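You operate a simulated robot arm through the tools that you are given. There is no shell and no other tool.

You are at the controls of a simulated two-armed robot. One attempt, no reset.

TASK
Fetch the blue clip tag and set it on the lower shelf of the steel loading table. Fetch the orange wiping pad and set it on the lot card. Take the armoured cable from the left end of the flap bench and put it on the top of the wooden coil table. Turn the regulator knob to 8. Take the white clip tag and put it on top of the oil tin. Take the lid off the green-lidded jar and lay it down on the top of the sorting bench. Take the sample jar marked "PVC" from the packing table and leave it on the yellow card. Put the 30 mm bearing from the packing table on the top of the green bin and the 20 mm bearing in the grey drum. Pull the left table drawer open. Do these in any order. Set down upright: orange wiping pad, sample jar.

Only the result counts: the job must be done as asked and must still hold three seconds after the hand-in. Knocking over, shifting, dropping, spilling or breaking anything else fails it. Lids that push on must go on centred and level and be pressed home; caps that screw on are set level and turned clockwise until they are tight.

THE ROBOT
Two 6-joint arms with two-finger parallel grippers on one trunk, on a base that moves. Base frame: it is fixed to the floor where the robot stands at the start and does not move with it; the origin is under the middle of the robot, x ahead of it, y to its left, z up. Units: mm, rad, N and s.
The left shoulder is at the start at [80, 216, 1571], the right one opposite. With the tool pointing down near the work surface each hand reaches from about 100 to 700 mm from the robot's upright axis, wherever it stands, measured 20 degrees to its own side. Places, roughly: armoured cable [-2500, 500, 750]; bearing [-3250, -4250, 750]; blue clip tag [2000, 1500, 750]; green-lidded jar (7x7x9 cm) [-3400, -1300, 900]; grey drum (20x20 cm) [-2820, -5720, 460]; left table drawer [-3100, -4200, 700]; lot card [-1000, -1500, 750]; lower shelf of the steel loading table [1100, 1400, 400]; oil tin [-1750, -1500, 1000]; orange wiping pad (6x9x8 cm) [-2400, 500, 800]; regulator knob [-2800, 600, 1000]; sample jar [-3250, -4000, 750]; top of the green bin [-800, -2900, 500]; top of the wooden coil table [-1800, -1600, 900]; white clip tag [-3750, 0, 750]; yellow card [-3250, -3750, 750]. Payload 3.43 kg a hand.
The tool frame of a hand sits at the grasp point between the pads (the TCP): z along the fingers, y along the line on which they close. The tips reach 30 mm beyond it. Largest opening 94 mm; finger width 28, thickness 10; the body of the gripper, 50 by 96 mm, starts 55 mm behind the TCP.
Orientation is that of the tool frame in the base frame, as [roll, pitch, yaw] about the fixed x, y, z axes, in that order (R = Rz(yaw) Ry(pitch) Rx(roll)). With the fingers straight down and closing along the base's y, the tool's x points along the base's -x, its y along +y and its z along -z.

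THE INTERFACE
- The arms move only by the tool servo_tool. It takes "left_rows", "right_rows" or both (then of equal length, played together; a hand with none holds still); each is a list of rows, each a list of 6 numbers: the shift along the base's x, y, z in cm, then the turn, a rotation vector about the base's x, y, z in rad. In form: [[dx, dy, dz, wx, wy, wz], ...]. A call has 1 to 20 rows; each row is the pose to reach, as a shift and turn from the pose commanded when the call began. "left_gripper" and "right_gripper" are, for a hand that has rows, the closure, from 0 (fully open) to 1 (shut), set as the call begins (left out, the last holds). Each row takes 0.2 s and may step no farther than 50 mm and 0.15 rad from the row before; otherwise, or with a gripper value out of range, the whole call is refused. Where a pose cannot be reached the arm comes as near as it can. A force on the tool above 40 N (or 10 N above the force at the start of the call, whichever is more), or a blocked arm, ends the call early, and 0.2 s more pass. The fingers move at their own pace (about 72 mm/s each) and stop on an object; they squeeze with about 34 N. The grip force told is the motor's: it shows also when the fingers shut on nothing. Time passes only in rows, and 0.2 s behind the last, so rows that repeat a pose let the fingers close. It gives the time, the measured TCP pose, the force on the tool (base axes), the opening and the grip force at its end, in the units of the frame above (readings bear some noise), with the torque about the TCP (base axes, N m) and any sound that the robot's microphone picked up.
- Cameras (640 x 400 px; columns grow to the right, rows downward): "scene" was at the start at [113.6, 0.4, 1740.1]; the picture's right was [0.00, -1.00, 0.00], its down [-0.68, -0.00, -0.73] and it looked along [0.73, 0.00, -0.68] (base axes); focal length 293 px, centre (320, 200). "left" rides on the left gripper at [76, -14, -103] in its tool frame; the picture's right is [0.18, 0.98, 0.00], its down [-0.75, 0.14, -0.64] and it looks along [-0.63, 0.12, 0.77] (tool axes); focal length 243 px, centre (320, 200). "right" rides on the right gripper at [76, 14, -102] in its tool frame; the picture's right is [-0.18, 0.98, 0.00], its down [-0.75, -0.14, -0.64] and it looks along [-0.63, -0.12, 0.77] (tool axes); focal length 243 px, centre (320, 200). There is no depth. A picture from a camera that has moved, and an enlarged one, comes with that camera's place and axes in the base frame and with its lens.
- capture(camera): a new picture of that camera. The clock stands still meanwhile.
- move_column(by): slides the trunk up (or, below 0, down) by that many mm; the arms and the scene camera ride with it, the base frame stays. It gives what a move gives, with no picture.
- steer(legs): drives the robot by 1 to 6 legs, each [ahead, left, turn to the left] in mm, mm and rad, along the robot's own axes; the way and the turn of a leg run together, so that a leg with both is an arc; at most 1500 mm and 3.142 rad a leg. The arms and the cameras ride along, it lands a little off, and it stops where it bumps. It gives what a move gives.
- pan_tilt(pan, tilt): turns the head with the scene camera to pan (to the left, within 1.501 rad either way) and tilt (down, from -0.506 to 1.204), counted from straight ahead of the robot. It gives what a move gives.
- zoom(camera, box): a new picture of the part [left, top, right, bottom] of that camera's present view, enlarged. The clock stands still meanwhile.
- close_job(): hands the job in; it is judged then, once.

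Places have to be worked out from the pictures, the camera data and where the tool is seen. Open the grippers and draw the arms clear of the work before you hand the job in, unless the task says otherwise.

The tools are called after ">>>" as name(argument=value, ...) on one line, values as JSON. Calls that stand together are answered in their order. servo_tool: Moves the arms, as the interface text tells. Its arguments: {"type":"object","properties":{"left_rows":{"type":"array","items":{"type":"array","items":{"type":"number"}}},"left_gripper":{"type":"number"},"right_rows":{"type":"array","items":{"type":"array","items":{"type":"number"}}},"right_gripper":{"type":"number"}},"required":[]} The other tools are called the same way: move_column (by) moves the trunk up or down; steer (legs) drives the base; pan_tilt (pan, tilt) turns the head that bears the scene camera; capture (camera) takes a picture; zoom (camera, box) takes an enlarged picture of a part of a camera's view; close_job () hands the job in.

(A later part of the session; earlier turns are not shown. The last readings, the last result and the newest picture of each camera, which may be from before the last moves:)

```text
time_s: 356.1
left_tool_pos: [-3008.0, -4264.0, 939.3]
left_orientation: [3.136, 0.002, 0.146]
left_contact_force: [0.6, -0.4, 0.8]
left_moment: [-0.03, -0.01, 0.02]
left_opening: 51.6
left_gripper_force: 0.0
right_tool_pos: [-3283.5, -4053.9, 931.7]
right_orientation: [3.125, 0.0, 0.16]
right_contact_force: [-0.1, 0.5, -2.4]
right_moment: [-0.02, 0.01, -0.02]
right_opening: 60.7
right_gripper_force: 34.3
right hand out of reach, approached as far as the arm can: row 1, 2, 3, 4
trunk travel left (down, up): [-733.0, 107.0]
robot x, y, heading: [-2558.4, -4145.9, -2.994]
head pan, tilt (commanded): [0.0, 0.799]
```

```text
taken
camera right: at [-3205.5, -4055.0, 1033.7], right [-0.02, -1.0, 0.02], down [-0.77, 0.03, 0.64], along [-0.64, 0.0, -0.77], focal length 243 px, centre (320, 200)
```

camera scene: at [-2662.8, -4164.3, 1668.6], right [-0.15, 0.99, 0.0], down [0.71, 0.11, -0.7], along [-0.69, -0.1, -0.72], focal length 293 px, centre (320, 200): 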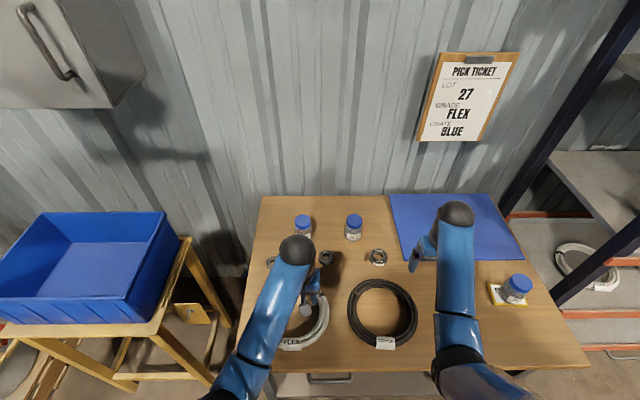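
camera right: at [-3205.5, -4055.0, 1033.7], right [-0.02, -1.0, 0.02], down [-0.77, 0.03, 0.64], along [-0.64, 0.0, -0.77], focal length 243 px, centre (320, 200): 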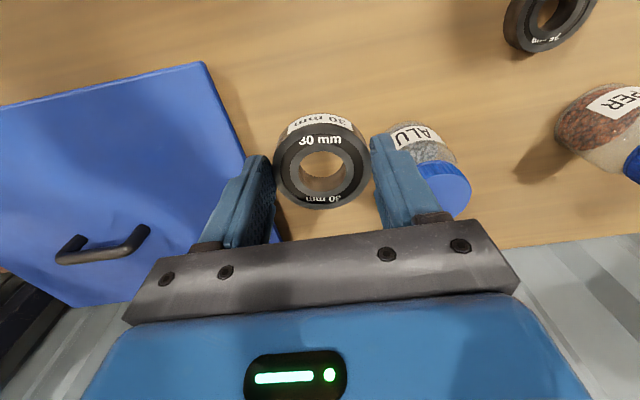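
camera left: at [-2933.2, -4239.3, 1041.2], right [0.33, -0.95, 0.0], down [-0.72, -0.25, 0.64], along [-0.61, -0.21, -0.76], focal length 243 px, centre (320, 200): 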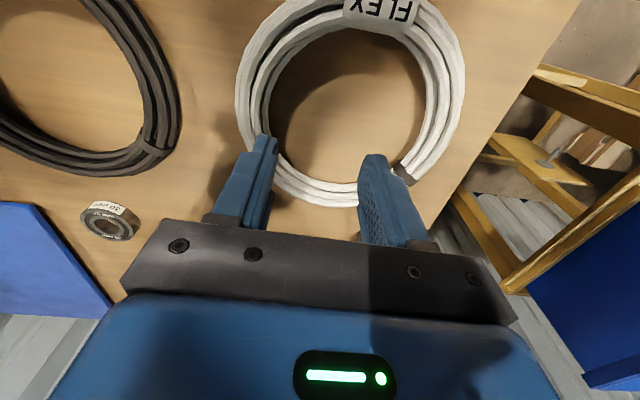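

The 30 mm bearing is held (60.6 mm), though the arm drifted outward at the edge of its reach. I draw it back toward the robot and up.

>>> servo_tool(right_rows=[[2.5, 0.4, 0.5, 0, 0, 0], [5, 0.8, 1, 0, 0, 0], [8, 1.2, 1.5, 0, 0, 0], [11, 1.6, 2, 0, 0, 0], [14, 2, 2, 0, 0, 0]])

>>> capture(camera="scene")

>>> capture(camera="right")

```text
time_s: 357.3
left_tool_pos: [-3006.6, -4263.6, 938.7]
left_orientation: [3.135, 0.002, 0.147]
left_contact_force: [-0.2, 1.2, 0.3]
left_moment: [0.01, 0.0, 0.01]
left_opening: 51.8
left_gripper_force: 0.0
right_tool_pos: [-3277.1, -4052.6, 915.1]
right_orientation: [3.123, 0.002, 0.161]
right_contact_force: [-0.4, 0.7, -3.1]
right_moment: [-0.02, -0.03, 0.04]
right_opening: 60.3
right_gripper_force: 34.4
right hand out of reach, approached as far as the arm can: row 1, 2, 3, 4, 5
trunk travel left (down, up): [-733.0, 107.0]
robot x, y, heading: [-2552.7, -4148.1, -2.996]
head pan, tilt (commanded): [0.0, 0.799]
```

```text
taken
camera scene: at [-2663.5, -4163.2, 1668.6], right [-0.15, 0.99, 0.0], down [0.71, 0.11, -0.7], along [-0.69, -0.1, -0.72], focal length 293 px, centre (320, 200)
```

scene: 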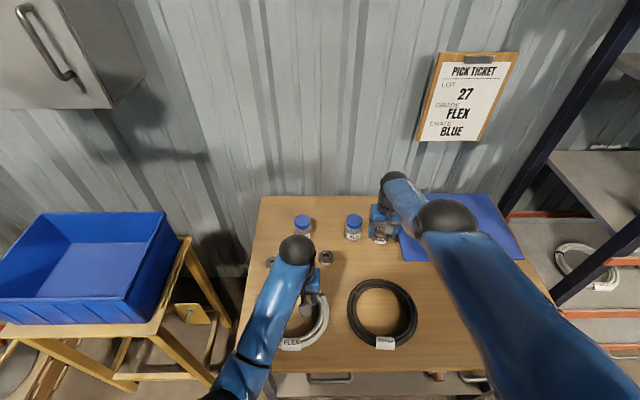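

```text
taken
camera right: at [-3198.9, -4053.6, 1017.9], right [-0.02, -1.0, 0.02], down [-0.77, 0.03, 0.64], along [-0.64, 0.0, -0.77], focal length 243 px, centre (320, 200)
```

right: 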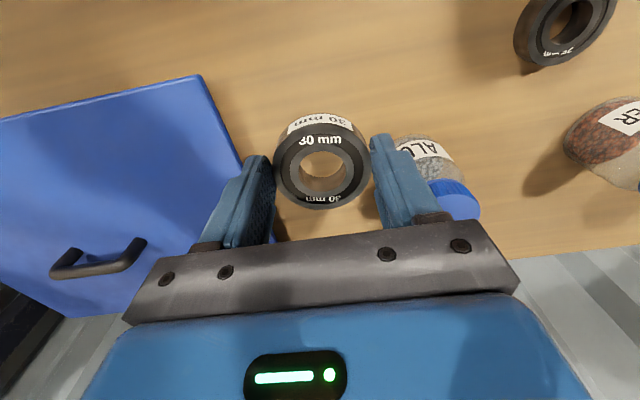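

The right arm is stretched fully straight and its solver is stuck at that singular pose. I first raise the trunk by 100 mm so the bearing is high above the jars, then try to bring the hand back.

>>> move_column(by=100)

>>> servo_tool(right_rows=[[3, 0.5, 0, 0, 0, 0], [6, 1, 0, 0, 0, 0], [9, 1.5, 0, 0, 0, 0], [12, 2, 0, 0, 0, 0], [15, 2.5, 0, 0, 0, 0], [18, 3, 0, 0, 0, 0]])

>>> capture(camera="scene")

```text
time_s: 358.6
left_tool_pos: [-3007.4, -4263.9, 1039.6]
left_orientation: [3.136, 0.002, 0.147]
left_contact_force: [0.3, -0.6, 0.3]
left_moment: [0.01, 0.01, 0.0]
left_opening: 51.8
left_gripper_force: 0.1
right_tool_pos: [-3277.5, -4052.1, 1015.0]
right_orientation: [3.124, 0.001, 0.161]
right_contact_force: [0.0, -0.1, -1.2]
right_moment: [-0.01, 0.01, 0.01]
right_opening: 60.6
right_gripper_force: 34.3
trunk travel left (down, up): [-833.0, 7.0]
robot x, y, heading: [-2550.1, -4147.3, -2.99]
head pan, tilt (commanded): [0.0, 0.799]
```

```text
time_s: 360.0
left_tool_pos: [-3008.2, -4263.9, 1038.9]
left_orientation: [3.137, 0.004, 0.146]
left_contact_force: [0.3, 0.3, -0.4]
left_moment: [-0.02, -0.01, 0.01]
left_opening: 51.8
left_gripper_force: 0.1
right_tool_pos: [-3246.0, -4049.1, 954.3]
right_orientation: [3.126, 0.001, 0.161]
right_contact_force: [0.1, -0.5, -1.8]
right_moment: [0.0, 0.02, -0.03]
right_opening: 60.3
right_gripper_force: 33.6
right hand out of reach, approached as far as the arm can: row 1, 2, 3, 4, 5, 6
trunk travel left (down, up): [-833.0, 7.0]
robot x, y, heading: [-2553.5, -4149.3, -2.992]
head pan, tilt (commanded): [0.0, 0.799]
```

```text
taken
camera scene: at [-2663.5, -4163.0, 1768.6], right [-0.15, 0.99, 0.0], down [0.71, 0.11, -0.7], along [-0.69, -0.1, -0.72], focal length 293 px, centre (320, 200)
```

scene: 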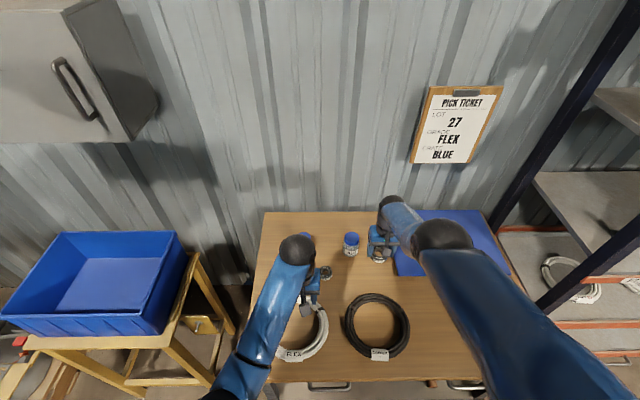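

The arm slides along its reach limit instead of bending. I test what the commanded pose is now with a hold row.

>>> servo_tool(right_rows=[[0, 0, 0, 0, 0, 0]])

```text
time_s: 360.4
left_tool_pos: [-3008.7, -4263.5, 1038.5]
left_orientation: [3.135, 0.001, 0.146]
left_contact_force: [0.6, 0.6, -0.6]
left_moment: [0.01, 0.01, -0.02]
left_opening: 51.7
left_gripper_force: 0.0
right_tool_pos: [-3245.6, -4047.8, 953.9]
right_orientation: [3.123, 0.001, 0.162]
right_contact_force: [-0.4, 0.2, -1.4]
right_moment: [-0.04, -0.01, 0.01]
right_opening: 60.5
right_gripper_force: 34.1
trunk travel left (down, up): [-833.0, 7.0]
robot x, y, heading: [-2553.5, -4147.0, -2.985]
head pan, tilt (commanded): [0.0, 0.799]
```

The commanded pose equals the present one. I push the target slightly outward past full stretch, then pull inward, to let the elbow bend the right way.

>>> servo_tool(right_rows=[[-3, -0.5, -1, 0, 0, 0], [-5, -0.8, -2, 0, 0, 0], [-5, -0.8, -2, 0, 0, 0], [-2, -0.3, 0, 0, 0, 0], [1, 0.2, 1, 0, 0, 0], [4, 0.7, 2, 0, 0, 0], [7, 1.2, 3, 0, 0, 0], [10, 1.7, 3, 0, 0, 0]])

>>> capture(camera="scene")

```text
time_s: 362.2
left_tool_pos: [-3007.8, -4265.1, 1038.9]
left_orientation: [3.135, 0.002, 0.146]
left_contact_force: [0.2, 0.3, 0.9]
left_moment: [-0.01, 0.0, 0.02]
left_opening: 51.8
left_gripper_force: 0.0
right_tool_pos: [-3224.8, -4048.7, 922.8]
right_orientation: [3.125, 0.0, 0.162]
right_contact_force: [-0.7, 0.1, -1.5]
right_moment: [0.01, -0.03, -0.01]
right_opening: 60.3
right_gripper_force: 34.4
right hand out of reach, approached as far as the arm can: row 1, 2, 3, 4, 5, 6, 7, 8
trunk travel left (down, up): [-833.0, 7.0]
robot x, y, heading: [-2552.9, -4146.5, -2.996]
head pan, tilt (commanded): [0.0, 0.799]
```

```text
taken
camera scene: at [-2663.4, -4163.3, 1768.6], right [-0.15, 0.99, 0.0], down [0.71, 0.11, -0.7], along [-0.69, -0.1, -0.72], focal length 293 px, centre (320, 200)
```

scene: 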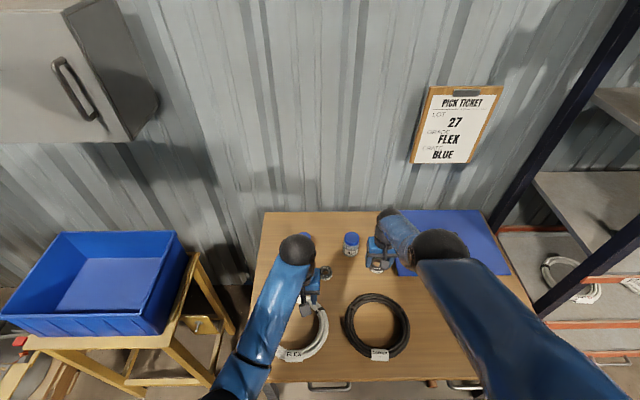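

Still straight. I try a sideways (tangential) motion to the left, which should make the elbow bend.

>>> servo_tool(right_rows=[[1, -3, 1, 0, 0, 0], [2, -6, 2, 0, 0, 0], [4, -9, 3, 0, 0, 0], [6, -11, 4, 0, 0, 0]])

```text
time_s: 363.2
left_tool_pos: [-3007.9, -4264.4, 1038.0]
left_orientation: [3.137, 0.001, 0.147]
left_contact_force: [-0.1, -0.2, 0.6]
left_moment: [0.02, -0.02, -0.02]
left_opening: 51.7
left_gripper_force: 0.0
right_tool_pos: [-3201.2, -4171.8, 940.0]
right_orientation: [3.123, 0.002, 0.158]
right_contact_force: [-0.2, 0.6, -1.6]
right_moment: [0.01, 0.01, -0.01]
right_opening: 60.4
right_gripper_force: 33.7
right hand out of reach, approached as far as the arm can: row 1, 2, 3, 4
trunk travel left (down, up): [-833.0, 7.0]
robot x, y, heading: [-2555.6, -4147.2, -2.992]
head pan, tilt (commanded): [0.0, 0.799]
```

Perhaps near full stretch each step demands too large an elbow change. I try very small steps straight toward the shoulder.

>>> servo_tool(right_rows=[[0.08, 0.03, 0.06, 0, 0, 0], [0.15, 0.06, 0.12, 0, 0, 0], [0.23, 0.1, 0.18, 0, 0, 0], [0.3, 0.13, 0.23, 0, 0, 0], [0.45, 0.19, 0.35, 0, 0, 0], [0.6, 0.25, 0.46, 0, 0, 0], [0.75, 0.32, 0.58, 0, 0, 0], [0.9, 0.38, 0.7, 0, 0, 0], [1.1, 0.46, 0.85, 0, 0, 0], [1.3, 0.55, 1.0, 0, 0, 0], [1.5, 0.63, 1.16, 0, 0, 0], [1.8, 0.76, 1.4, 0, 0, 0], [2.1, 0.89, 1.62, 0, 0, 0], [2.4, 1.0, 1.86, 0, 0, 0]])

>>> capture(camera="scene")

```text
time_s: 366.2
left_tool_pos: [-3007.6, -4264.1, 1040.0]
left_orientation: [3.137, 0.0, 0.147]
left_contact_force: [0.2, 0.0, 0.1]
left_moment: [0.0, 0.0, -0.02]
left_opening: 51.7
left_gripper_force: 0.1
right_tool_pos: [-3202.7, -4170.5, 939.1]
right_orientation: [3.125, 0.001, 0.161]
right_contact_force: [-0.9, 0.7, -1.4]
right_moment: [-0.01, -0.02, -0.04]
right_opening: 60.2
right_gripper_force: 34.0
right hand out of reach, approached as far as the arm can: row 3, 4, 5, 6, 7, 8, 9, 10, 11, 12, 13, 14
trunk travel left (down, up): [-833.0, 7.0]
robot x, y, heading: [-2555.0, -4149.1, -2.99]
head pan, tilt (commanded): [0.0, 0.799]
```

```text
taken
camera scene: at [-2663.5, -4163.3, 1768.6], right [-0.15, 0.99, 0.0], down [0.71, 0.11, -0.7], along [-0.69, -0.1, -0.72], focal length 293 px, centre (320, 200)
```

scene: 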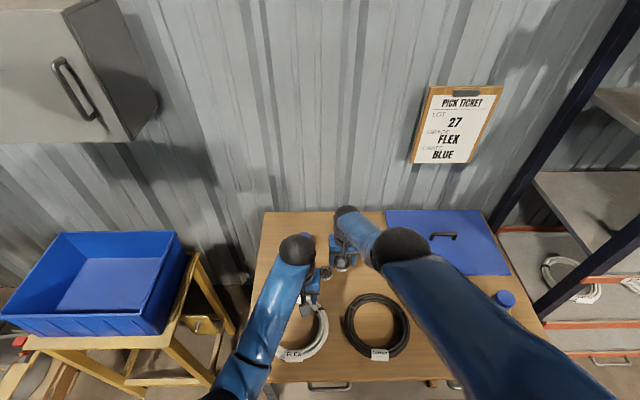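

Neither inward nor outward is accepted in full; the elbow seems to sit at a limit on the wrong side. I try a purely outward motion to see if the arm can pass through full stretch.

>>> servo_tool(right_rows=[[-0.4, -0.16, -0.3, 0, 0, 0], [-0.8, -0.32, -0.6, 0, 0, 0], [-1.2, -0.5, -0.9, 0, 0, 0], [-1.6, -0.65, -1.2, 0, 0, 0], [-2.0, -0.8, -1.5, 0, 0, 0], [-2.4, -1.0, -1.8, 0, 0, 0]])

```text
time_s: 367.6
left_tool_pos: [-3007.8, -4264.2, 1038.4]
left_orientation: [3.137, 0.001, 0.148]
left_contact_force: [-0.4, -0.3, 0.0]
left_moment: [0.0, -0.05, 0.01]
left_opening: 51.8
left_gripper_force: 0.0
right_tool_pos: [-3203.6, -4171.0, 937.2]
right_orientation: [3.125, 0.002, 0.162]
right_contact_force: [-0.9, 0.3, -1.5]
right_moment: [0.0, 0.01, -0.01]
right_opening: 60.4
right_gripper_force: 34.1
right hand out of reach, approached as far as the arm can: row 1, 2, 3, 4, 5, 6
trunk travel left (down, up): [-833.0, 7.0]
robot x, y, heading: [-2552.4, -4149.2, -2.995]
head pan, tilt (commanded): [0.0, 0.799]
```

Neither direction moves it: it is exactly at full stretch. At the tin, tiny upward steps recovered from the same situation, so I try very small straight-up steps.

>>> servo_tool(right_rows=[[0, 0, 0.1, 0, 0, 0], [0, 0, 0.2, 0, 0, 0], [0, 0, 0.3, 0, 0, 0], [0, 0, 0.45, 0, 0, 0], [0, 0, 0.6, 0, 0, 0], [0, 0, 0.8, 0, 0, 0], [0, 0, 1.0, 0, 0, 0], [0, 0, 1.3, 0, 0, 0], [0, 0, 1.6, 0, 0, 0], [0, 0, 2.0, 0, 0, 0], [0, 0, 2.5, 0, 0, 0], [0, 0, 3.0, 0, 0, 0]])

```text
time_s: 370.2
left_tool_pos: [-3008.3, -4263.6, 1038.3]
left_orientation: [3.136, 0.001, 0.148]
left_contact_force: [1.2, -0.2, 0.2]
left_moment: [0.01, 0.04, 0.02]
left_opening: 51.8
left_gripper_force: 0.0
right_tool_pos: [-3213.6, -4176.1, 960.7]
right_orientation: [3.124, 0.0, 0.162]
right_contact_force: [0.4, 0.4, -2.4]
right_moment: [-0.01, 0.0, -0.02]
right_opening: 60.1
right_gripper_force: 34.2
right hand out of reach, approached as far as the arm can: row 9, 10, 11, 12
trunk travel left (down, up): [-833.0, 7.0]
robot x, y, heading: [-2558.6, -4149.0, -2.991]
head pan, tilt (commanded): [0.0, 0.799]
```

Eight small up-steps were accepted, so the elbow is bent slightly the wrong way with little range. I stretch outward to straight again, then go in small inward-and-down steps, which should bend the elbow the proper way.

>>> servo_tool(right_rows=[[-0.8, -0.34, -0.5, 0, 0, 0], [-1.6, -0.67, -1.0, 0, 0, 0], [-1.6, -0.67, -1.0, 0, 0, 0]])

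>>> servo_tool(right_rows=[[0.1, 0.04, -0.12, 0, 0, 0], [0.2, 0.08, -0.24, 0, 0, 0], [0.3, 0.12, -0.36, 0, 0, 0], [0.4, 0.17, -0.48, 0, 0, 0], [0.55, 0.23, -0.62, 0, 0, 0], [0.7, 0.29, -0.76, 0, 0, 0], [0.9, 0.38, -0.95, 0, 0, 0], [1.1, 0.46, -1.1, 0, 0, 0], [1.4, 0.59, -1.35, 0, 0, 0], [1.7, 0.71, -1.6, 0, 0, 0], [2.1, 0.88, -1.9, 0, 0, 0], [2.6, 1.1, -2.2, 0, 0, 0], [3.2, 1.34, -2.5, 0, 0, 0]])

```text
time_s: 371.0
left_tool_pos: [-3007.8, -4264.1, 1038.1]
left_orientation: [3.137, 0.001, 0.147]
left_contact_force: [-0.1, 0.2, -0.5]
left_moment: [0.02, -0.05, 0.0]
left_opening: 51.6
left_gripper_force: 0.1
right_tool_pos: [-3214.0, -4177.0, 960.3]
right_orientation: [3.124, 0.001, 0.16]
right_contact_force: [-0.3, 0.3, -2.0]
right_moment: [0.02, -0.01, 0.03]
right_opening: 60.3
right_gripper_force: 33.6
right hand out of reach, approached as far as the arm can: row 1, 2, 3
trunk travel left (down, up): [-833.0, 7.0]
robot x, y, heading: [-2553.5, -4145.2, -2.993]
head pan, tilt (commanded): [0.0, 0.799]
```

```text
time_s: 373.8
left_tool_pos: [-3007.9, -4263.3, 1038.4]
left_orientation: [3.136, 0.002, 0.146]
left_contact_force: [-0.3, 0.7, -0.7]
left_moment: [0.01, -0.01, -0.04]
left_opening: 51.6
left_gripper_force: 0.0
right_tool_pos: [-3195.7, -4167.8, 929.2]
right_orientation: [3.126, 0.003, 0.161]
right_contact_force: [0.7, 0.0, -1.8]
right_moment: [0.03, -0.01, 0.0]
right_opening: 60.1
right_gripper_force: 33.8
right hand out of reach, approached as far as the arm can: row 6, 7, 8, 9, 10, 11, 12, 13
trunk travel left (down, up): [-833.0, 7.0]
robot x, y, heading: [-2554.9, -4142.2, -2.993]
head pan, tilt (commanded): [0.0, 0.799]
```

Still on the same boundary. I test whether tool rotation is free: a small tilt of the fingers forward.

>>> servo_tool(right_rows=[[0, 0, 0, -0.015, 0.099, 0], [0, 0, 0, -0.03, 0.198, 0], [0, 0, 0, -0.045, 0.297, 0], [0, 0, 0, -0.06, 0.396, 0]])

>>> capture(camera="scene")

```text
time_s: 374.8
left_tool_pos: [-3007.4, -4263.5, 1038.6]
left_orientation: [3.135, 0.002, 0.146]
left_contact_force: [0.0, -0.7, 0.3]
left_moment: [0.01, -0.01, 0.0]
left_opening: 51.7
left_gripper_force: 0.1
right_tool_pos: [-3234.8, -4186.6, 897.7]
right_orientation: [3.128, 0.402, 0.162]
right_contact_force: [0.5, 0.8, -1.6]
right_moment: [0.01, -0.05, -0.04]
right_opening: 60.1
right_gripper_force: 34.0
right hand out of reach, approached as far as the arm can: row 1, 2, 3, 4
trunk travel left (down, up): [-833.0, 7.0]
robot x, y, heading: [-2555.4, -4149.9, -2.989]
head pan, tilt (commanded): [0.0, 0.799]
```

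```text
taken
camera scene: at [-2663.4, -4163.3, 1768.6], right [-0.15, 0.99, 0.0], down [0.71, 0.11, -0.7], along [-0.69, -0.1, -0.72], focal length 293 px, centre (320, 200)
```

scene: 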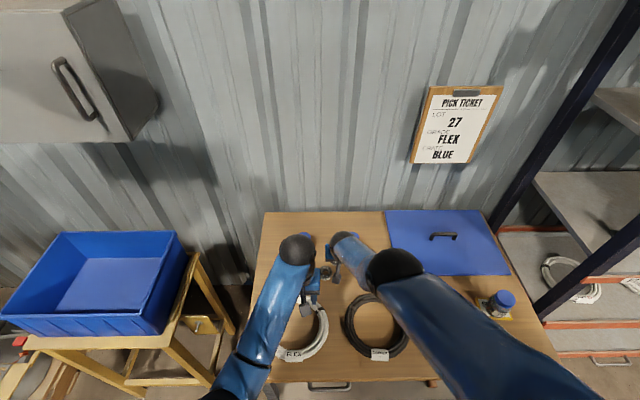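

Orientation moves but position slides along the reach limit. I restore the vertical attitude while swinging outward and up along the limit, to then come down along it with an outward pull.

>>> servo_tool(right_rows=[[-1.5, -0.6, 2.5, 0.015, -0.099, 0], [-3, -1.2, 5, 0.03, -0.198, 0], [-4.5, -1.9, 8, 0.045, -0.297, 0], [-6, -2.5, 11, 0.06, -0.396, 0], [-8, -3.3, 14, 0.06, -0.4, 0], [-10, -4.2, 17, 0.06, -0.4, 0]])

>>> servo_tool(right_rows=[[1, 0.4, 0, 0, 0, 0], [2, 0.8, 0, 0, 0, 0], [3, 1.2, 0, 0, 0, 0], [4, 1.6, 0, 0, 0, 0]])

```text
time_s: 376.2
left_tool_pos: [-3008.0, -4263.9, 1038.9]
left_orientation: [3.136, 0.002, 0.146]
left_contact_force: [0.2, 0.1, -0.4]
left_moment: [-0.02, 0.01, 0.02]
left_opening: 51.7
left_gripper_force: 0.0
right_tool_pos: [-3257.7, -4194.9, 1062.1]
right_orientation: [3.123, -0.004, 0.161]
right_contact_force: [0.0, -0.5, -2.5]
right_moment: [-0.01, -0.05, -0.04]
right_opening: 60.1
right_gripper_force: 33.9
right hand out of reach, approached as far as the arm can: row 1, 2, 3, 4, 5, 6
trunk travel left (down, up): [-833.0, 7.0]
robot x, y, heading: [-2554.9, -4145.4, -2.994]
head pan, tilt (commanded): [0.0, 0.799]
```

```text
time_s: 377.2
left_tool_pos: [-3007.1, -4264.3, 1039.5]
left_orientation: [3.137, 0.001, 0.147]
left_contact_force: [0.6, 0.4, -1.1]
left_moment: [0.0, -0.02, 0.01]
left_opening: 51.9
left_gripper_force: 0.0
right_tool_pos: [-3219.9, -4180.3, 1062.0]
right_orientation: [3.124, -0.003, 0.16]
right_contact_force: [-0.1, -1.2, -2.5]
right_moment: [0.01, 0.04, 0.0]
right_opening: 60.2
right_gripper_force: 34.2
trunk travel left (down, up): [-833.0, 7.0]
robot x, y, heading: [-2553.7, -4147.5, -2.994]
head pan, tilt (commanded): [0.0, 0.799]
```

The elbow has recovered: inward motion is accepted again. I bring the right hand back to a comfortable carrying place.

>>> servo_tool(right_rows=[[3, 2.4, 0, 0, 0, 0], [6, 4.8, 0, 0, 0, 0], [9, 7.2, -0.5, 0, 0, 0], [12, 9.6, -1, 0, 0, 0], [15, 12, -1.5, 0, 0, 0], [18, 14.4, -2, 0, 0, 0]])

>>> capture(camera="scene")

>>> capture(camera="left")

```text
time_s: 378.6
left_tool_pos: [-3006.5, -4263.5, 1039.7]
left_orientation: [3.137, 0.003, 0.147]
left_contact_force: [0.2, -0.5, 0.8]
left_moment: [0.0, 0.02, -0.01]
left_opening: 51.8
left_gripper_force: 0.1
right_tool_pos: [-3039.0, -4036.5, 1045.6]
right_orientation: [3.123, 0.001, 0.161]
right_contact_force: [-0.6, -0.5, -2.2]
right_moment: [-0.01, -0.03, 0.0]
right_opening: 59.9
right_gripper_force: 34.1
trunk travel left (down, up): [-833.0, 7.0]
robot x, y, heading: [-2552.2, -4147.5, -2.992]
head pan, tilt (commanded): [0.0, 0.799]
```

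```text
taken
camera scene: at [-2661.1, -4161.9, 1768.8], right [-0.15, 0.99, 0.0], down [0.71, 0.11, -0.7], along [-0.69, -0.1, -0.72], focal length 293 px, centre (320, 200)
```

scene: 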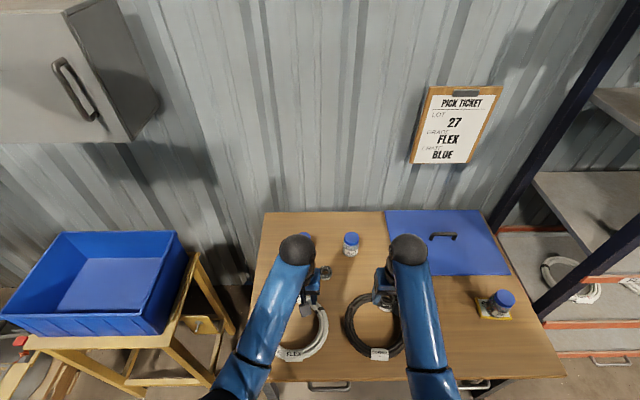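

```text
taken
camera left: at [-2932.1, -4237.9, 1141.7], right [0.33, -0.95, 0.0], down [-0.72, -0.25, 0.65], along [-0.61, -0.21, -0.76], focal length 243 px, centre (320, 200)
```

left: 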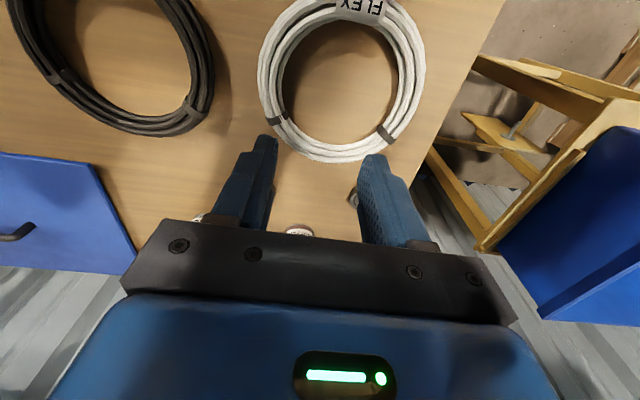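

Everything on the table is undisturbed. For the 20 mm bearing (about (-3174,-4400)) I move the left hand above it while high, then lower the trunk so the arm need not stretch.

>>> servo_tool(left_rows=[[-3.4, -2.7, 0, 0, 0, 0], [-6.8, -5.4, 0, 0, 0, 0], [-10.2, -8.1, 0, 0, 0, 0], [-13.5, -10.8, 0, 0, 0, 0], [-16.5, -13.4, 0, 0, 0, 0]], left_gripper=0.0)

>>> move_column(by=-140)

>>> capture(camera="left")

>>> capture(camera="scene")

```text
time_s: 379.8
left_tool_pos: [-3174.3, -4397.9, 1037.8]
left_orientation: [3.136, 0.0, 0.146]
left_contact_force: [-0.1, -0.4, -1.1]
left_moment: [-0.02, -0.01, 0.0]
left_opening: 93.9
left_gripper_force: 0.0
right_tool_pos: [-3041.8, -4037.6, 1042.8]
right_orientation: [3.123, -0.003, 0.163]
right_contact_force: [-0.1, -0.4, -2.7]
right_moment: [0.01, 0.0, 0.01]
right_opening: 59.9
right_gripper_force: 34.1
trunk travel left (down, up): [-833.0, 7.0]
robot x, y, heading: [-2557.2, -4148.0, -2.988]
head pan, tilt (commanded): [0.0, 0.799]
```

```text
time_s: 381.5
left_tool_pos: [-3172.0, -4395.8, 900.1]
left_orientation: [3.137, 0.001, 0.146]
left_contact_force: [0.2, -0.1, 0.1]
left_moment: [0.02, -0.02, -0.01]
left_opening: 94.0
left_gripper_force: 0.1
right_tool_pos: [-3040.0, -4037.2, 902.8]
right_orientation: [3.123, -0.001, 0.16]
right_contact_force: [1.0, 0.5, -2.2]
right_moment: [0.02, -0.01, -0.03]
right_opening: 60.1
right_gripper_force: 34.4
trunk travel left (down, up): [-693.0, 147.0]
robot x, y, heading: [-2558.5, -4146.4, -2.989]
head pan, tilt (commanded): [0.0, 0.799]
```

```text
taken
camera left: at [-3097.7, -4371.6, 1001.8], right [0.33, -0.95, 0.0], down [-0.72, -0.25, 0.64], along [-0.61, -0.21, -0.76], focal length 243 px, centre (320, 200)
```

left: 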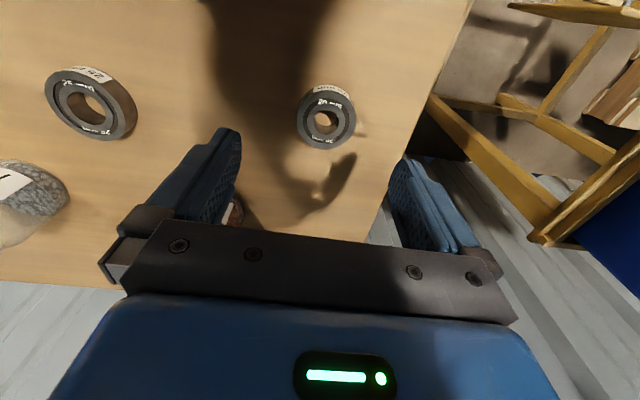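

```text
taken
camera scene: at [-2662.9, -4163.2, 1628.6], right [-0.15, 0.99, 0.0], down [0.71, 0.11, -0.7], along [-0.69, -0.1, -0.72], focal length 293 px, centre (320, 200)
```

scene: 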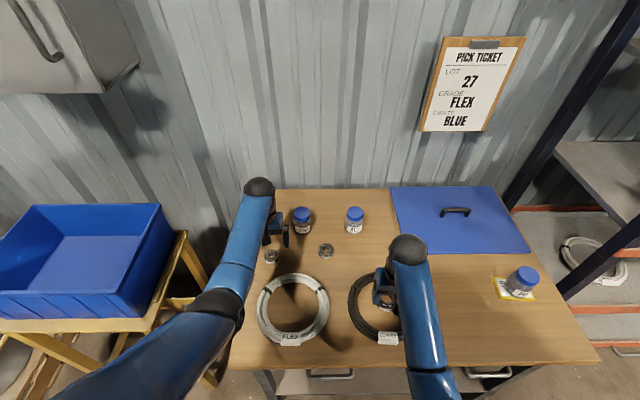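

The 20 mm bearing is at (-3163,-4399). I centre and descend around it.

>>> servo_tool(left_rows=[[0.9, -0.3, -1.5, 0, 0, 0], [0.9, -0.3, -4, 0, 0, 0], [0.9, -0.3, -5.6, 0, 0, 0], [0.9, -0.3, -6.0, 0, 0, 0], [0.9, -0.3, -6.0, 0, 0, 0]])

>>> capture(camera="left")

```text
time_s: 382.7
left_tool_pos: [-3163.3, -4401.0, 838.2]
left_orientation: [3.136, 0.001, 0.146]
left_contact_force: [-0.7, -0.6, -0.4]
left_moment: [0.0, 0.01, -0.01]
left_opening: 93.8
left_gripper_force: 0.1
right_tool_pos: [-3038.8, -4037.4, 902.5]
right_orientation: [3.122, -0.002, 0.16]
right_contact_force: [0.5, -0.1, -1.7]
right_moment: [-0.02, -0.02, -0.02]
right_opening: 60.1
right_gripper_force: 34.0
trunk travel left (down, up): [-693.0, 147.0]
robot x, y, heading: [-2554.3, -4147.8, -2.989]
head pan, tilt (commanded): [0.0, 0.799]
```

```text
taken
camera left: at [-3088.7, -4375.0, 941.3], right [0.33, -0.95, 0.0], down [-0.72, -0.25, 0.64], along [-0.61, -0.21, -0.76], focal length 243 px, centre (320, 200)
```

left: 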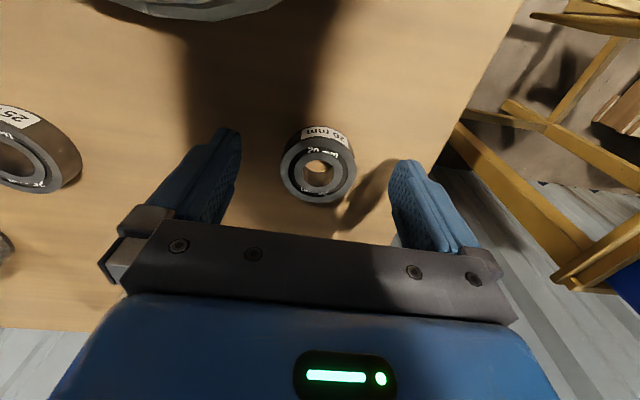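

The bearing is centred. I close the left gripper and lift.

>>> servo_tool(left_rows=[[0, 0, 0, 0, 0, 0], [0, 0, 0, 0, 0, 0], [0, 0, 0, 0, 0, 0], [0, 0, 0, 0, 0, 0]], left_gripper=1.0)

>>> servo_tool(left_rows=[[0, 0, 0.5, 0, 0, 0], [0, 0, 1.5, 0, 0, 0], [0, 0, 4, 0, 0, 0], [0.5, 0, 7, 0, 0, 0], [2, 0, 9, 0, 0, 0], [4, 0, 9, 0, 0, 0]])

>>> capture(camera="left")

```text
time_s: 383.7
left_tool_pos: [-3163.0, -4400.7, 839.5]
left_orientation: [3.138, 0.0, 0.148]
left_contact_force: [-0.1, 0.0, -0.2]
left_moment: [-0.01, -0.04, -0.02]
left_opening: 45.6
left_gripper_force: 34.1
right_tool_pos: [-3039.2, -4036.6, 903.2]
right_orientation: [3.123, -0.002, 0.163]
right_contact_force: [-0.1, 0.1, -1.6]
right_moment: [0.01, -0.03, -0.05]
right_opening: 60.1
right_gripper_force: 33.9
trunk travel left (down, up): [-693.0, 147.0]
robot x, y, heading: [-2549.7, -4146.0, -2.993]
head pan, tilt (commanded): [0.0, 0.799]
```

```text
time_s: 385.1
left_tool_pos: [-3122.7, -4400.5, 928.6]
left_orientation: [3.137, 0.002, 0.146]
left_contact_force: [-0.3, -0.8, -1.5]
left_moment: [-0.01, 0.01, 0.01]
left_opening: 45.9
left_gripper_force: 33.8
right_tool_pos: [-3038.8, -4037.5, 903.8]
right_orientation: [3.124, -0.001, 0.16]
right_contact_force: [0.5, -0.5, -2.6]
right_moment: [-0.02, -0.02, -0.03]
right_opening: 59.9
right_gripper_force: 34.1
trunk travel left (down, up): [-693.0, 147.0]
robot x, y, heading: [-2551.7, -4149.6, -2.99]
head pan, tilt (commanded): [0.0, 0.799]
```

```text
taken
camera left: at [-3048.4, -4375.7, 1031.3], right [0.33, -0.95, 0.0], down [-0.72, -0.25, 0.64], along [-0.61, -0.21, -0.76], focal length 243 px, centre (320, 200)
```

left: 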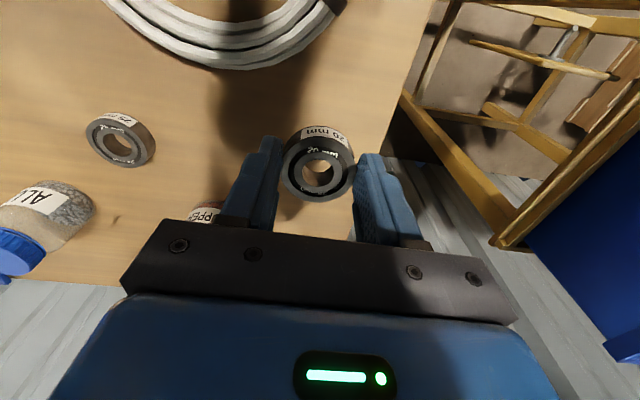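

Both bearings are in hand (20 mm left, 30 mm right). Next the grey drum to the south: I back off and turn left to face down the aisle.

>>> steer(legs=[[-250, 0, 0], [0, 0, 1.57]])

>>> pan_tilt(pan=0.0, tilt=0.5)

>>> capture(camera="scene")

```text
time_s: 390.7
left_tool_pos: [-2065.7, -4685.5, 928.0]
left_orientation: [3.137, 0.001, 1.699]
left_contact_force: [0.0, 0.5, -0.7]
left_moment: [0.02, -0.01, 0.01]
left_opening: 45.6
left_gripper_force: 33.8
right_tool_pos: [-2427.8, -4594.9, 903.5]
right_orientation: [3.121, -0.001, 1.713]
right_contact_force: [-1.0, 0.4, -2.1]
right_moment: [0.0, 0.02, -0.01]
right_opening: 60.0
right_gripper_force: 34.3
trunk travel left (down, up): [-693.0, 147.0]
robot x, y, heading: [-2308.8, -4111.9, -1.434]
head pan, tilt (commanded): [0.0, 0.799]
```

```text
time_s: 391.5
left_tool_pos: [-2065.3, -4684.7, 928.3]
left_orientation: [3.136, 0.002, 1.7]
left_contact_force: [0.1, -0.7, -0.4]
left_moment: [0.03, -0.01, -0.01]
left_opening: 45.5
left_gripper_force: 34.1
right_tool_pos: [-2427.5, -4594.5, 901.4]
right_orientation: [3.124, -0.001, 1.713]
right_contact_force: [-0.2, -0.1, -1.9]
right_moment: [0.0, 0.0, 0.02]
right_opening: 59.9
right_gripper_force: 34.1
trunk travel left (down, up): [-693.0, 147.0]
robot x, y, heading: [-2310.3, -4112.1, -1.446]
head pan, tilt (commanded): [0.0, 0.499]
```

```text
taken
camera scene: at [-2292.7, -4231.3, 1654.4], right [-0.99, -0.13, 0.0], down [-0.06, 0.48, -0.88], along [0.12, -0.87, -0.48], focal length 293 px, centre (320, 200)
```

scene: 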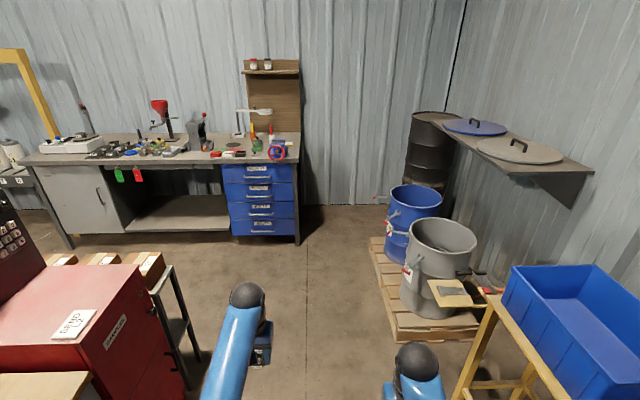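

The open grey drum stands on a pallet at about (-2818,-5730), rim z≈620; a yellow stand with a blue bin blocks the north side. I drive down the aisle and turn to face the drum from the east.

>>> steer(legs=[[1400, -115, 0], [0, 0, -1.54]])

>>> pan_tilt(pan=0.0, tilt=0.8)

>>> capture(camera="scene")

>>> capture(camera="left")

```text
time_s: 402.2
left_tool_pos: [-2771.3, -5798.8, 928.5]
left_orientation: [3.136, 0.002, 0.198]
left_contact_force: [-0.1, 0.2, -0.6]
left_moment: [0.0, 0.0, 0.01]
left_opening: 45.7
left_gripper_force: 34.1
right_tool_pos: [-2704.7, -5432.0, 902.9]
right_orientation: [3.125, -0.001, 0.21]
right_contact_force: [0.1, 0.0, -1.0]
right_moment: [0.0, -0.01, 0.02]
right_opening: 60.1
right_gripper_force: 33.8
trunk travel left (down, up): [-693.0, 147.0]
robot x, y, heading: [-2213.1, -5518.5, -2.946]
head pan, tilt (commanded): [0.0, 0.499]
```

```text
time_s: 403.0
left_tool_pos: [-2771.6, -5799.4, 928.6]
left_orientation: [3.135, 0.001, 0.196]
left_contact_force: [0.4, 0.0, -1.7]
left_moment: [0.0, -0.01, -0.05]
left_opening: 45.6
left_gripper_force: 34.0
right_tool_pos: [-2706.6, -5431.3, 903.1]
right_orientation: [3.122, -0.003, 0.212]
right_contact_force: [0.8, -0.1, -0.9]
right_moment: [-0.02, -0.02, 0.01]
right_opening: 59.8
right_gripper_force: 34.6
trunk travel left (down, up): [-693.0, 147.0]
robot x, y, heading: [-2215.5, -5513.4, -2.942]
head pan, tilt (commanded): [0.0, 0.799]
```

```text
taken
camera scene: at [-2323.5, -5539.0, 1628.6], right [-0.2, 0.98, 0.0], down [0.7, 0.14, -0.7], along [-0.68, -0.14, -0.72], focal length 293 px, centre (320, 200)
```

scene: 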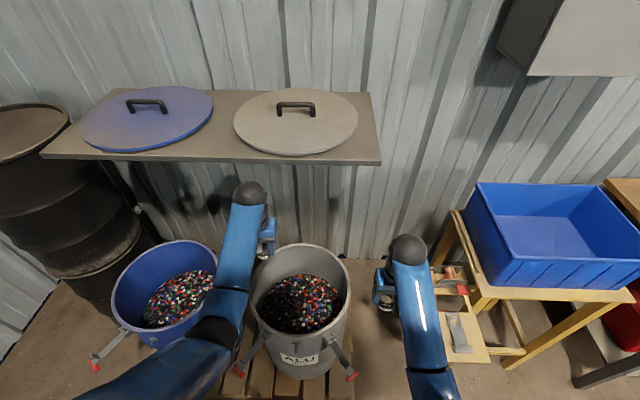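

```text
taken
camera left: at [-2698.3, -5770.2, 1030.8], right [0.37, -0.93, 0.0], down [-0.71, -0.28, 0.64], along [-0.6, -0.24, -0.77], focal length 243 px, centre (320, 200)
```

left: 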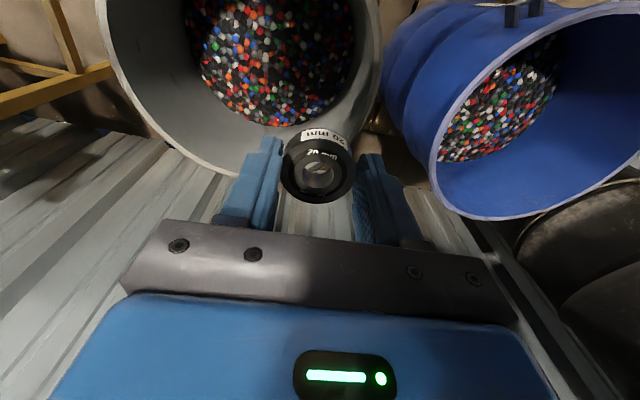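

The drum is filled with pellets up to about z≈460 at (-2825,-5720), rim about z≈620. I move the left hand over its centre and lower the trunk by 240 mm.

>>> servo_tool(left_rows=[[-1.4, 2.7, 0, 0, 0, 0], [-2.8, 5.4, 0, 0, 0, 0], [-4.4, 8.1, 0, 0, 0, 0], [-4.4, 8.1, 0, 0, 0, 0]])

>>> move_column(by=-240)

>>> capture(camera="left")

>>> capture(camera="scene")

```text
time_s: 404.0
left_tool_pos: [-2816.7, -5718.0, 925.7]
left_orientation: [3.136, 0.003, 0.197]
left_contact_force: [-0.3, 0.1, -1.2]
left_moment: [-0.01, -0.04, 0.0]
left_opening: 45.7
left_gripper_force: 34.3
right_tool_pos: [-2704.9, -5431.4, 903.0]
right_orientation: [3.126, -0.001, 0.211]
right_contact_force: [-0.3, -0.1, -1.8]
right_moment: [-0.03, -0.01, -0.03]
right_opening: 60.0
right_gripper_force: 34.1
trunk travel left (down, up): [-693.0, 147.0]
robot x, y, heading: [-2216.2, -5516.8, -2.944]
head pan, tilt (commanded): [0.0, 0.799]
```

```text
time_s: 406.5
left_tool_pos: [-2815.2, -5717.5, 686.3]
left_orientation: [3.138, 0.001, 0.197]
left_contact_force: [-0.9, -0.5, -1.6]
left_moment: [0.01, -0.04, 0.02]
left_opening: 45.5
left_gripper_force: 33.9
right_tool_pos: [-2705.5, -5431.1, 663.8]
right_orientation: [3.122, -0.002, 0.21]
right_contact_force: [-0.9, 0.2, -2.2]
right_moment: [0.01, 0.04, -0.04]
right_opening: 60.1
right_gripper_force: 34.1
trunk travel left (down, up): [-453.0, 387.0]
robot x, y, heading: [-2215.9, -5515.5, -2.943]
head pan, tilt (commanded): [0.0, 0.799]
```

```text
taken
camera left: at [-2742.8, -5688.5, 788.5], right [0.37, -0.93, 0.0], down [-0.71, -0.28, 0.64], along [-0.6, -0.24, -0.77], focal length 243 px, centre (320, 200)
```

left: 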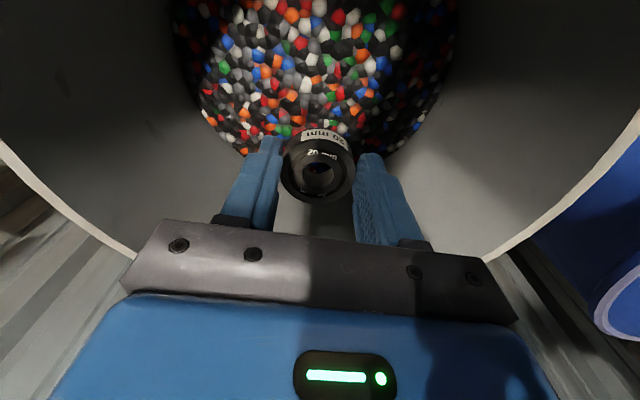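

```text
taken
camera scene: at [-2323.2, -5539.0, 1388.6], right [-0.2, 0.98, 0.0], down [0.7, 0.14, -0.7], along [-0.68, -0.14, -0.72], focal length 293 px, centre (320, 200)
```

scene: 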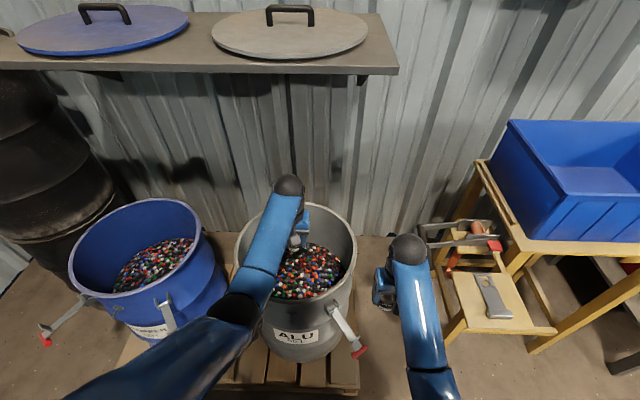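

The hand is centred in the drum above the pellets. I lower the trunk 120 mm more, then the arm the last bit.

>>> move_column(by=-120)

>>> servo_tool(left_rows=[[0, 0, -2, 0, 0, 0], [0, 0, -4, 0, 0, 0], [0, 0, -5, 0, 0, 0]])

>>> capture(camera="left")

```text
time_s: 408.0
left_tool_pos: [-2815.0, -5717.4, 565.8]
left_orientation: [3.137, 0.002, 0.197]
left_contact_force: [-0.7, -0.7, -0.6]
left_moment: [0.0, 0.01, 0.0]
left_opening: 45.6
left_gripper_force: 34.3
right_tool_pos: [-2705.5, -5431.5, 543.6]
right_orientation: [3.123, -0.002, 0.209]
right_contact_force: [1.0, 0.5, -1.0]
right_moment: [0.04, 0.01, -0.03]
right_opening: 60.0
right_gripper_force: 34.1
trunk travel left (down, up): [-333.0, 507.0]
robot x, y, heading: [-2213.7, -5515.7, -2.942]
head pan, tilt (commanded): [0.0, 0.799]
```

```text
time_s: 408.8
left_tool_pos: [-2816.0, -5718.2, 516.5]
left_orientation: [3.137, 0.002, 0.199]
left_contact_force: [0.8, -0.3, -1.2]
left_moment: [0.0, 0.0, 0.01]
left_opening: 45.6
left_gripper_force: 33.8
right_tool_pos: [-2705.2, -5432.7, 542.2]
right_orientation: [3.123, -0.002, 0.21]
right_contact_force: [0.2, 0.7, -1.2]
right_moment: [0.01, -0.01, -0.01]
right_opening: 59.9
right_gripper_force: 34.2
trunk travel left (down, up): [-333.0, 507.0]
robot x, y, heading: [-2211.0, -5515.9, -2.943]
head pan, tilt (commanded): [0.0, 0.799]
```

```text
taken
camera left: at [-2742.0, -5689.1, 618.2], right [0.37, -0.93, 0.0], down [-0.71, -0.28, 0.64], along [-0.6, -0.24, -0.77], focal length 243 px, centre (320, 200)
```

left: 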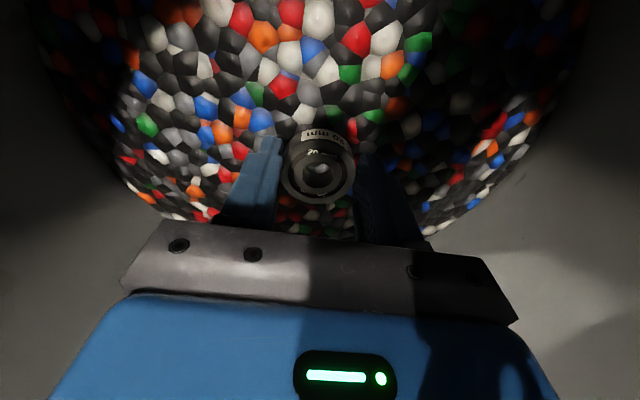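

I lower in small steps to touch the pellets.

>>> servo_tool(left_rows=[[0, 0, -0.6, 0, 0, 0], [0, 0, -1.2, 0, 0, 0], [0, 0, -1.8, 0, 0, 0]])

>>> servo_tool(left_rows=[[0, 0, -0.5, 0, 0, 0], [0, 0, -1.0, 0, 0, 0]])

```text
time_s: 409.6
left_tool_pos: [-2817.4, -5718.4, 503.1]
left_orientation: [3.136, 0.009, 0.197]
left_contact_force: [0.3, -0.2, -0.6]
left_moment: [-0.02, -0.02, 0.0]
left_opening: 45.7
left_gripper_force: 33.8
right_tool_pos: [-2705.1, -5431.5, 543.1]
right_orientation: [3.122, -0.001, 0.209]
right_contact_force: [1.0, -0.1, -1.3]
right_moment: [-0.01, 0.0, 0.0]
right_opening: 60.0
right_gripper_force: 34.5
trunk travel left (down, up): [-333.0, 507.0]
robot x, y, heading: [-2213.3, -5517.4, -2.941]
head pan, tilt (commanded): [0.0, 0.799]
```

```text
time_s: 410.2
left_tool_pos: [-2819.8, -5718.4, 498.0]
left_orientation: [3.14, 0.022, 0.197]
left_contact_force: [5.4, -5.8, 20.7]
left_moment: [-0.07, -0.21, -0.05]
left_opening: 45.6
left_gripper_force: 33.8
right_tool_pos: [-2703.5, -5431.0, 546.1]
right_orientation: [3.123, 0.001, 0.21]
right_contact_force: [0.6, 0.1, -2.1]
right_moment: [0.0, -0.02, 0.0]
right_opening: 59.7
right_gripper_force: 33.5
trunk travel left (down, up): [-333.0, 507.0]
robot x, y, heading: [-2219.0, -5518.7, -2.942]
head pan, tilt (commanded): [0.0, 0.799]
```

The bearing touches the pellets (21 N). I ease up and open the left gripper, then rise out of the drum.

>>> servo_tool(left_rows=[[0, 0, 0.3, 0, 0, 0], [0, 0, 0.5, 0, 0, 0]])

>>> servo_tool(left_rows=[[0, 0, 0, 0, 0, 0], [0, 0, 0, 0, 0, 0]], left_gripper=0.3)

>>> servo_tool(left_rows=[[0, 0, 1, 0, 0, 0], [0, 0, 3, 0, 0, 0], [0, 0, 6, 0, 0, 0], [0, 0, 9, 0, 0, 0]])

>>> capture(camera="left")

```text
time_s: 410.8
left_tool_pos: [-2818.6, -5719.6, 500.9]
left_orientation: [3.139, 0.013, 0.197]
left_contact_force: [-0.4, 0.2, -0.8]
left_moment: [-0.01, 0.01, 0.0]
left_opening: 46.1
left_gripper_force: 33.8
right_tool_pos: [-2704.5, -5431.5, 544.9]
right_orientation: [3.121, 0.0, 0.21]
right_contact_force: [-0.1, -0.5, -2.1]
right_moment: [-0.04, -0.01, 0.0]
right_opening: 59.7
right_gripper_force: 33.4
trunk travel left (down, up): [-333.0, 507.0]
robot x, y, heading: [-2214.5, -5516.0, -2.938]
head pan, tilt (commanded): [0.0, 0.799]
```

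```text
time_s: 411.4
left_tool_pos: [-2817.2, -5717.8, 500.7]
left_orientation: [3.138, 0.016, 0.198]
left_contact_force: [-0.1, 0.0, -0.5]
left_moment: [0.01, -0.03, -0.01]
left_opening: 65.7
left_gripper_force: 0.1
right_tool_pos: [-2704.5, -5430.3, 545.6]
right_orientation: [3.121, 0.001, 0.211]
right_contact_force: [0.1, -0.1, -1.1]
right_moment: [0.02, -0.02, -0.02]
right_opening: 60.0
right_gripper_force: 34.0
trunk travel left (down, up): [-333.0, 507.0]
robot x, y, heading: [-2216.3, -5516.1, -2.942]
head pan, tilt (commanded): [0.0, 0.799]
```

```text
time_s: 412.4
left_tool_pos: [-2814.4, -5716.1, 582.1]
left_orientation: [3.138, 0.0, 0.195]
left_contact_force: [0.7, 0.2, -0.4]
left_moment: [-0.01, 0.01, 0.03]
left_opening: 65.6
left_gripper_force: 0.1
right_tool_pos: [-2705.3, -5431.5, 542.4]
right_orientation: [3.121, -0.002, 0.209]
right_contact_force: [-0.1, 1.1, -2.2]
right_moment: [-0.02, -0.02, -0.03]
right_opening: 59.7
right_gripper_force: 33.9
trunk travel left (down, up): [-333.0, 507.0]
robot x, y, heading: [-2218.9, -5515.9, -2.942]
head pan, tilt (commanded): [0.0, 0.799]
```

```text
taken
camera left: at [-2741.5, -5687.3, 685.0], right [0.37, -0.93, 0.01], down [-0.71, -0.28, 0.64], along [-0.59, -0.24, -0.77], focal length 243 px, centre (320, 200)
```

left: 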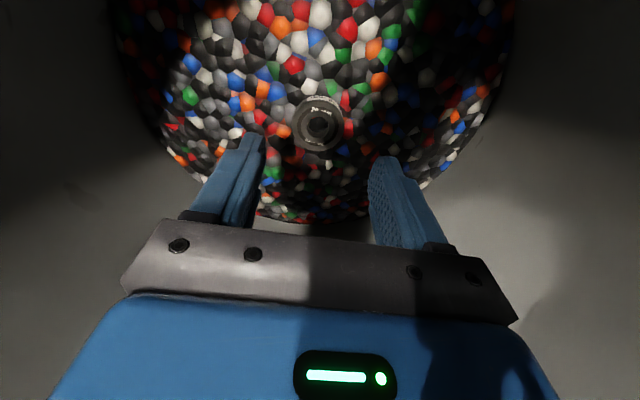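

The 20 mm bearing lies on the pellets in the grey drum. I raise the trunk, back away, and return to the packing table for the left drawer.

>>> move_column(by=400)

>>> steer(legs=[[-380, 0, 0], [0, -1250, -0.04]])

>>> pan_tilt(pan=0.0, tilt=0.6)

>>> capture(camera="scene")

```text
time_s: 416.3
left_tool_pos: [-2815.5, -5715.2, 983.1]
left_orientation: [3.137, 0.003, 0.197]
left_contact_force: [0.2, 0.2, 0.0]
left_moment: [-0.01, 0.02, -0.01]
left_opening: 66.2
left_gripper_force: 0.1
right_tool_pos: [-2705.3, -5430.3, 942.4]
right_orientation: [3.122, -0.002, 0.211]
right_contact_force: [0.0, -0.2, -2.3]
right_moment: [0.0, -0.04, 0.02]
right_opening: 59.7
right_gripper_force: 34.4
trunk travel left (down, up): [-733.0, 107.0]
robot x, y, heading: [-2214.4, -5515.9, -2.942]
head pan, tilt (commanded): [0.0, 0.799]
```

```text
time_s: 424.6
left_tool_pos: [-2671.5, -4361.1, 983.2]
left_orientation: [3.137, 0.002, 0.135]
left_contact_force: [0.6, -0.4, 0.3]
left_moment: [0.02, 0.0, 0.03]
left_opening: 65.9
left_gripper_force: 0.0
right_tool_pos: [-2544.7, -4084.2, 944.9]
right_orientation: [3.126, -0.002, 0.15]
right_contact_force: [0.6, 0.9, -2.4]
right_moment: [-0.01, -0.01, -0.01]
right_opening: 59.9
right_gripper_force: 33.6
trunk travel left (down, up): [-733.0, 107.0]
robot x, y, heading: [-2061.7, -4195.3, -3.002]
head pan, tilt (commanded): [0.0, 0.799]
```

```text
time_s: 425.3
left_tool_pos: [-2671.0, -4360.0, 984.4]
left_orientation: [3.136, 0.002, 0.135]
left_contact_force: [-0.4, -0.8, -0.2]
left_moment: [-0.02, 0.02, 0.02]
left_opening: 66.1
left_gripper_force: 0.0
right_tool_pos: [-2545.4, -4082.7, 943.3]
right_orientation: [3.123, -0.002, 0.15]
right_contact_force: [0.7, 0.7, -2.0]
right_moment: [-0.03, 0.01, -0.01]
right_opening: 59.9
right_gripper_force: 34.0
trunk travel left (down, up): [-733.0, 107.0]
robot x, y, heading: [-2065.7, -4197.6, -3.002]
head pan, tilt (commanded): [0.0, 0.6]
```

```text
taken
camera scene: at [-2177.3, -4214.1, 1685.4], right [-0.14, 0.99, 0.0], down [0.56, 0.08, -0.82], along [-0.82, -0.11, -0.57], focal length 293 px, centre (320, 200)
```

scene: 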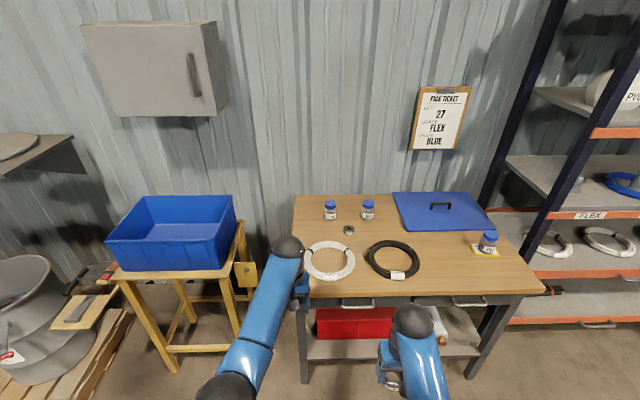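

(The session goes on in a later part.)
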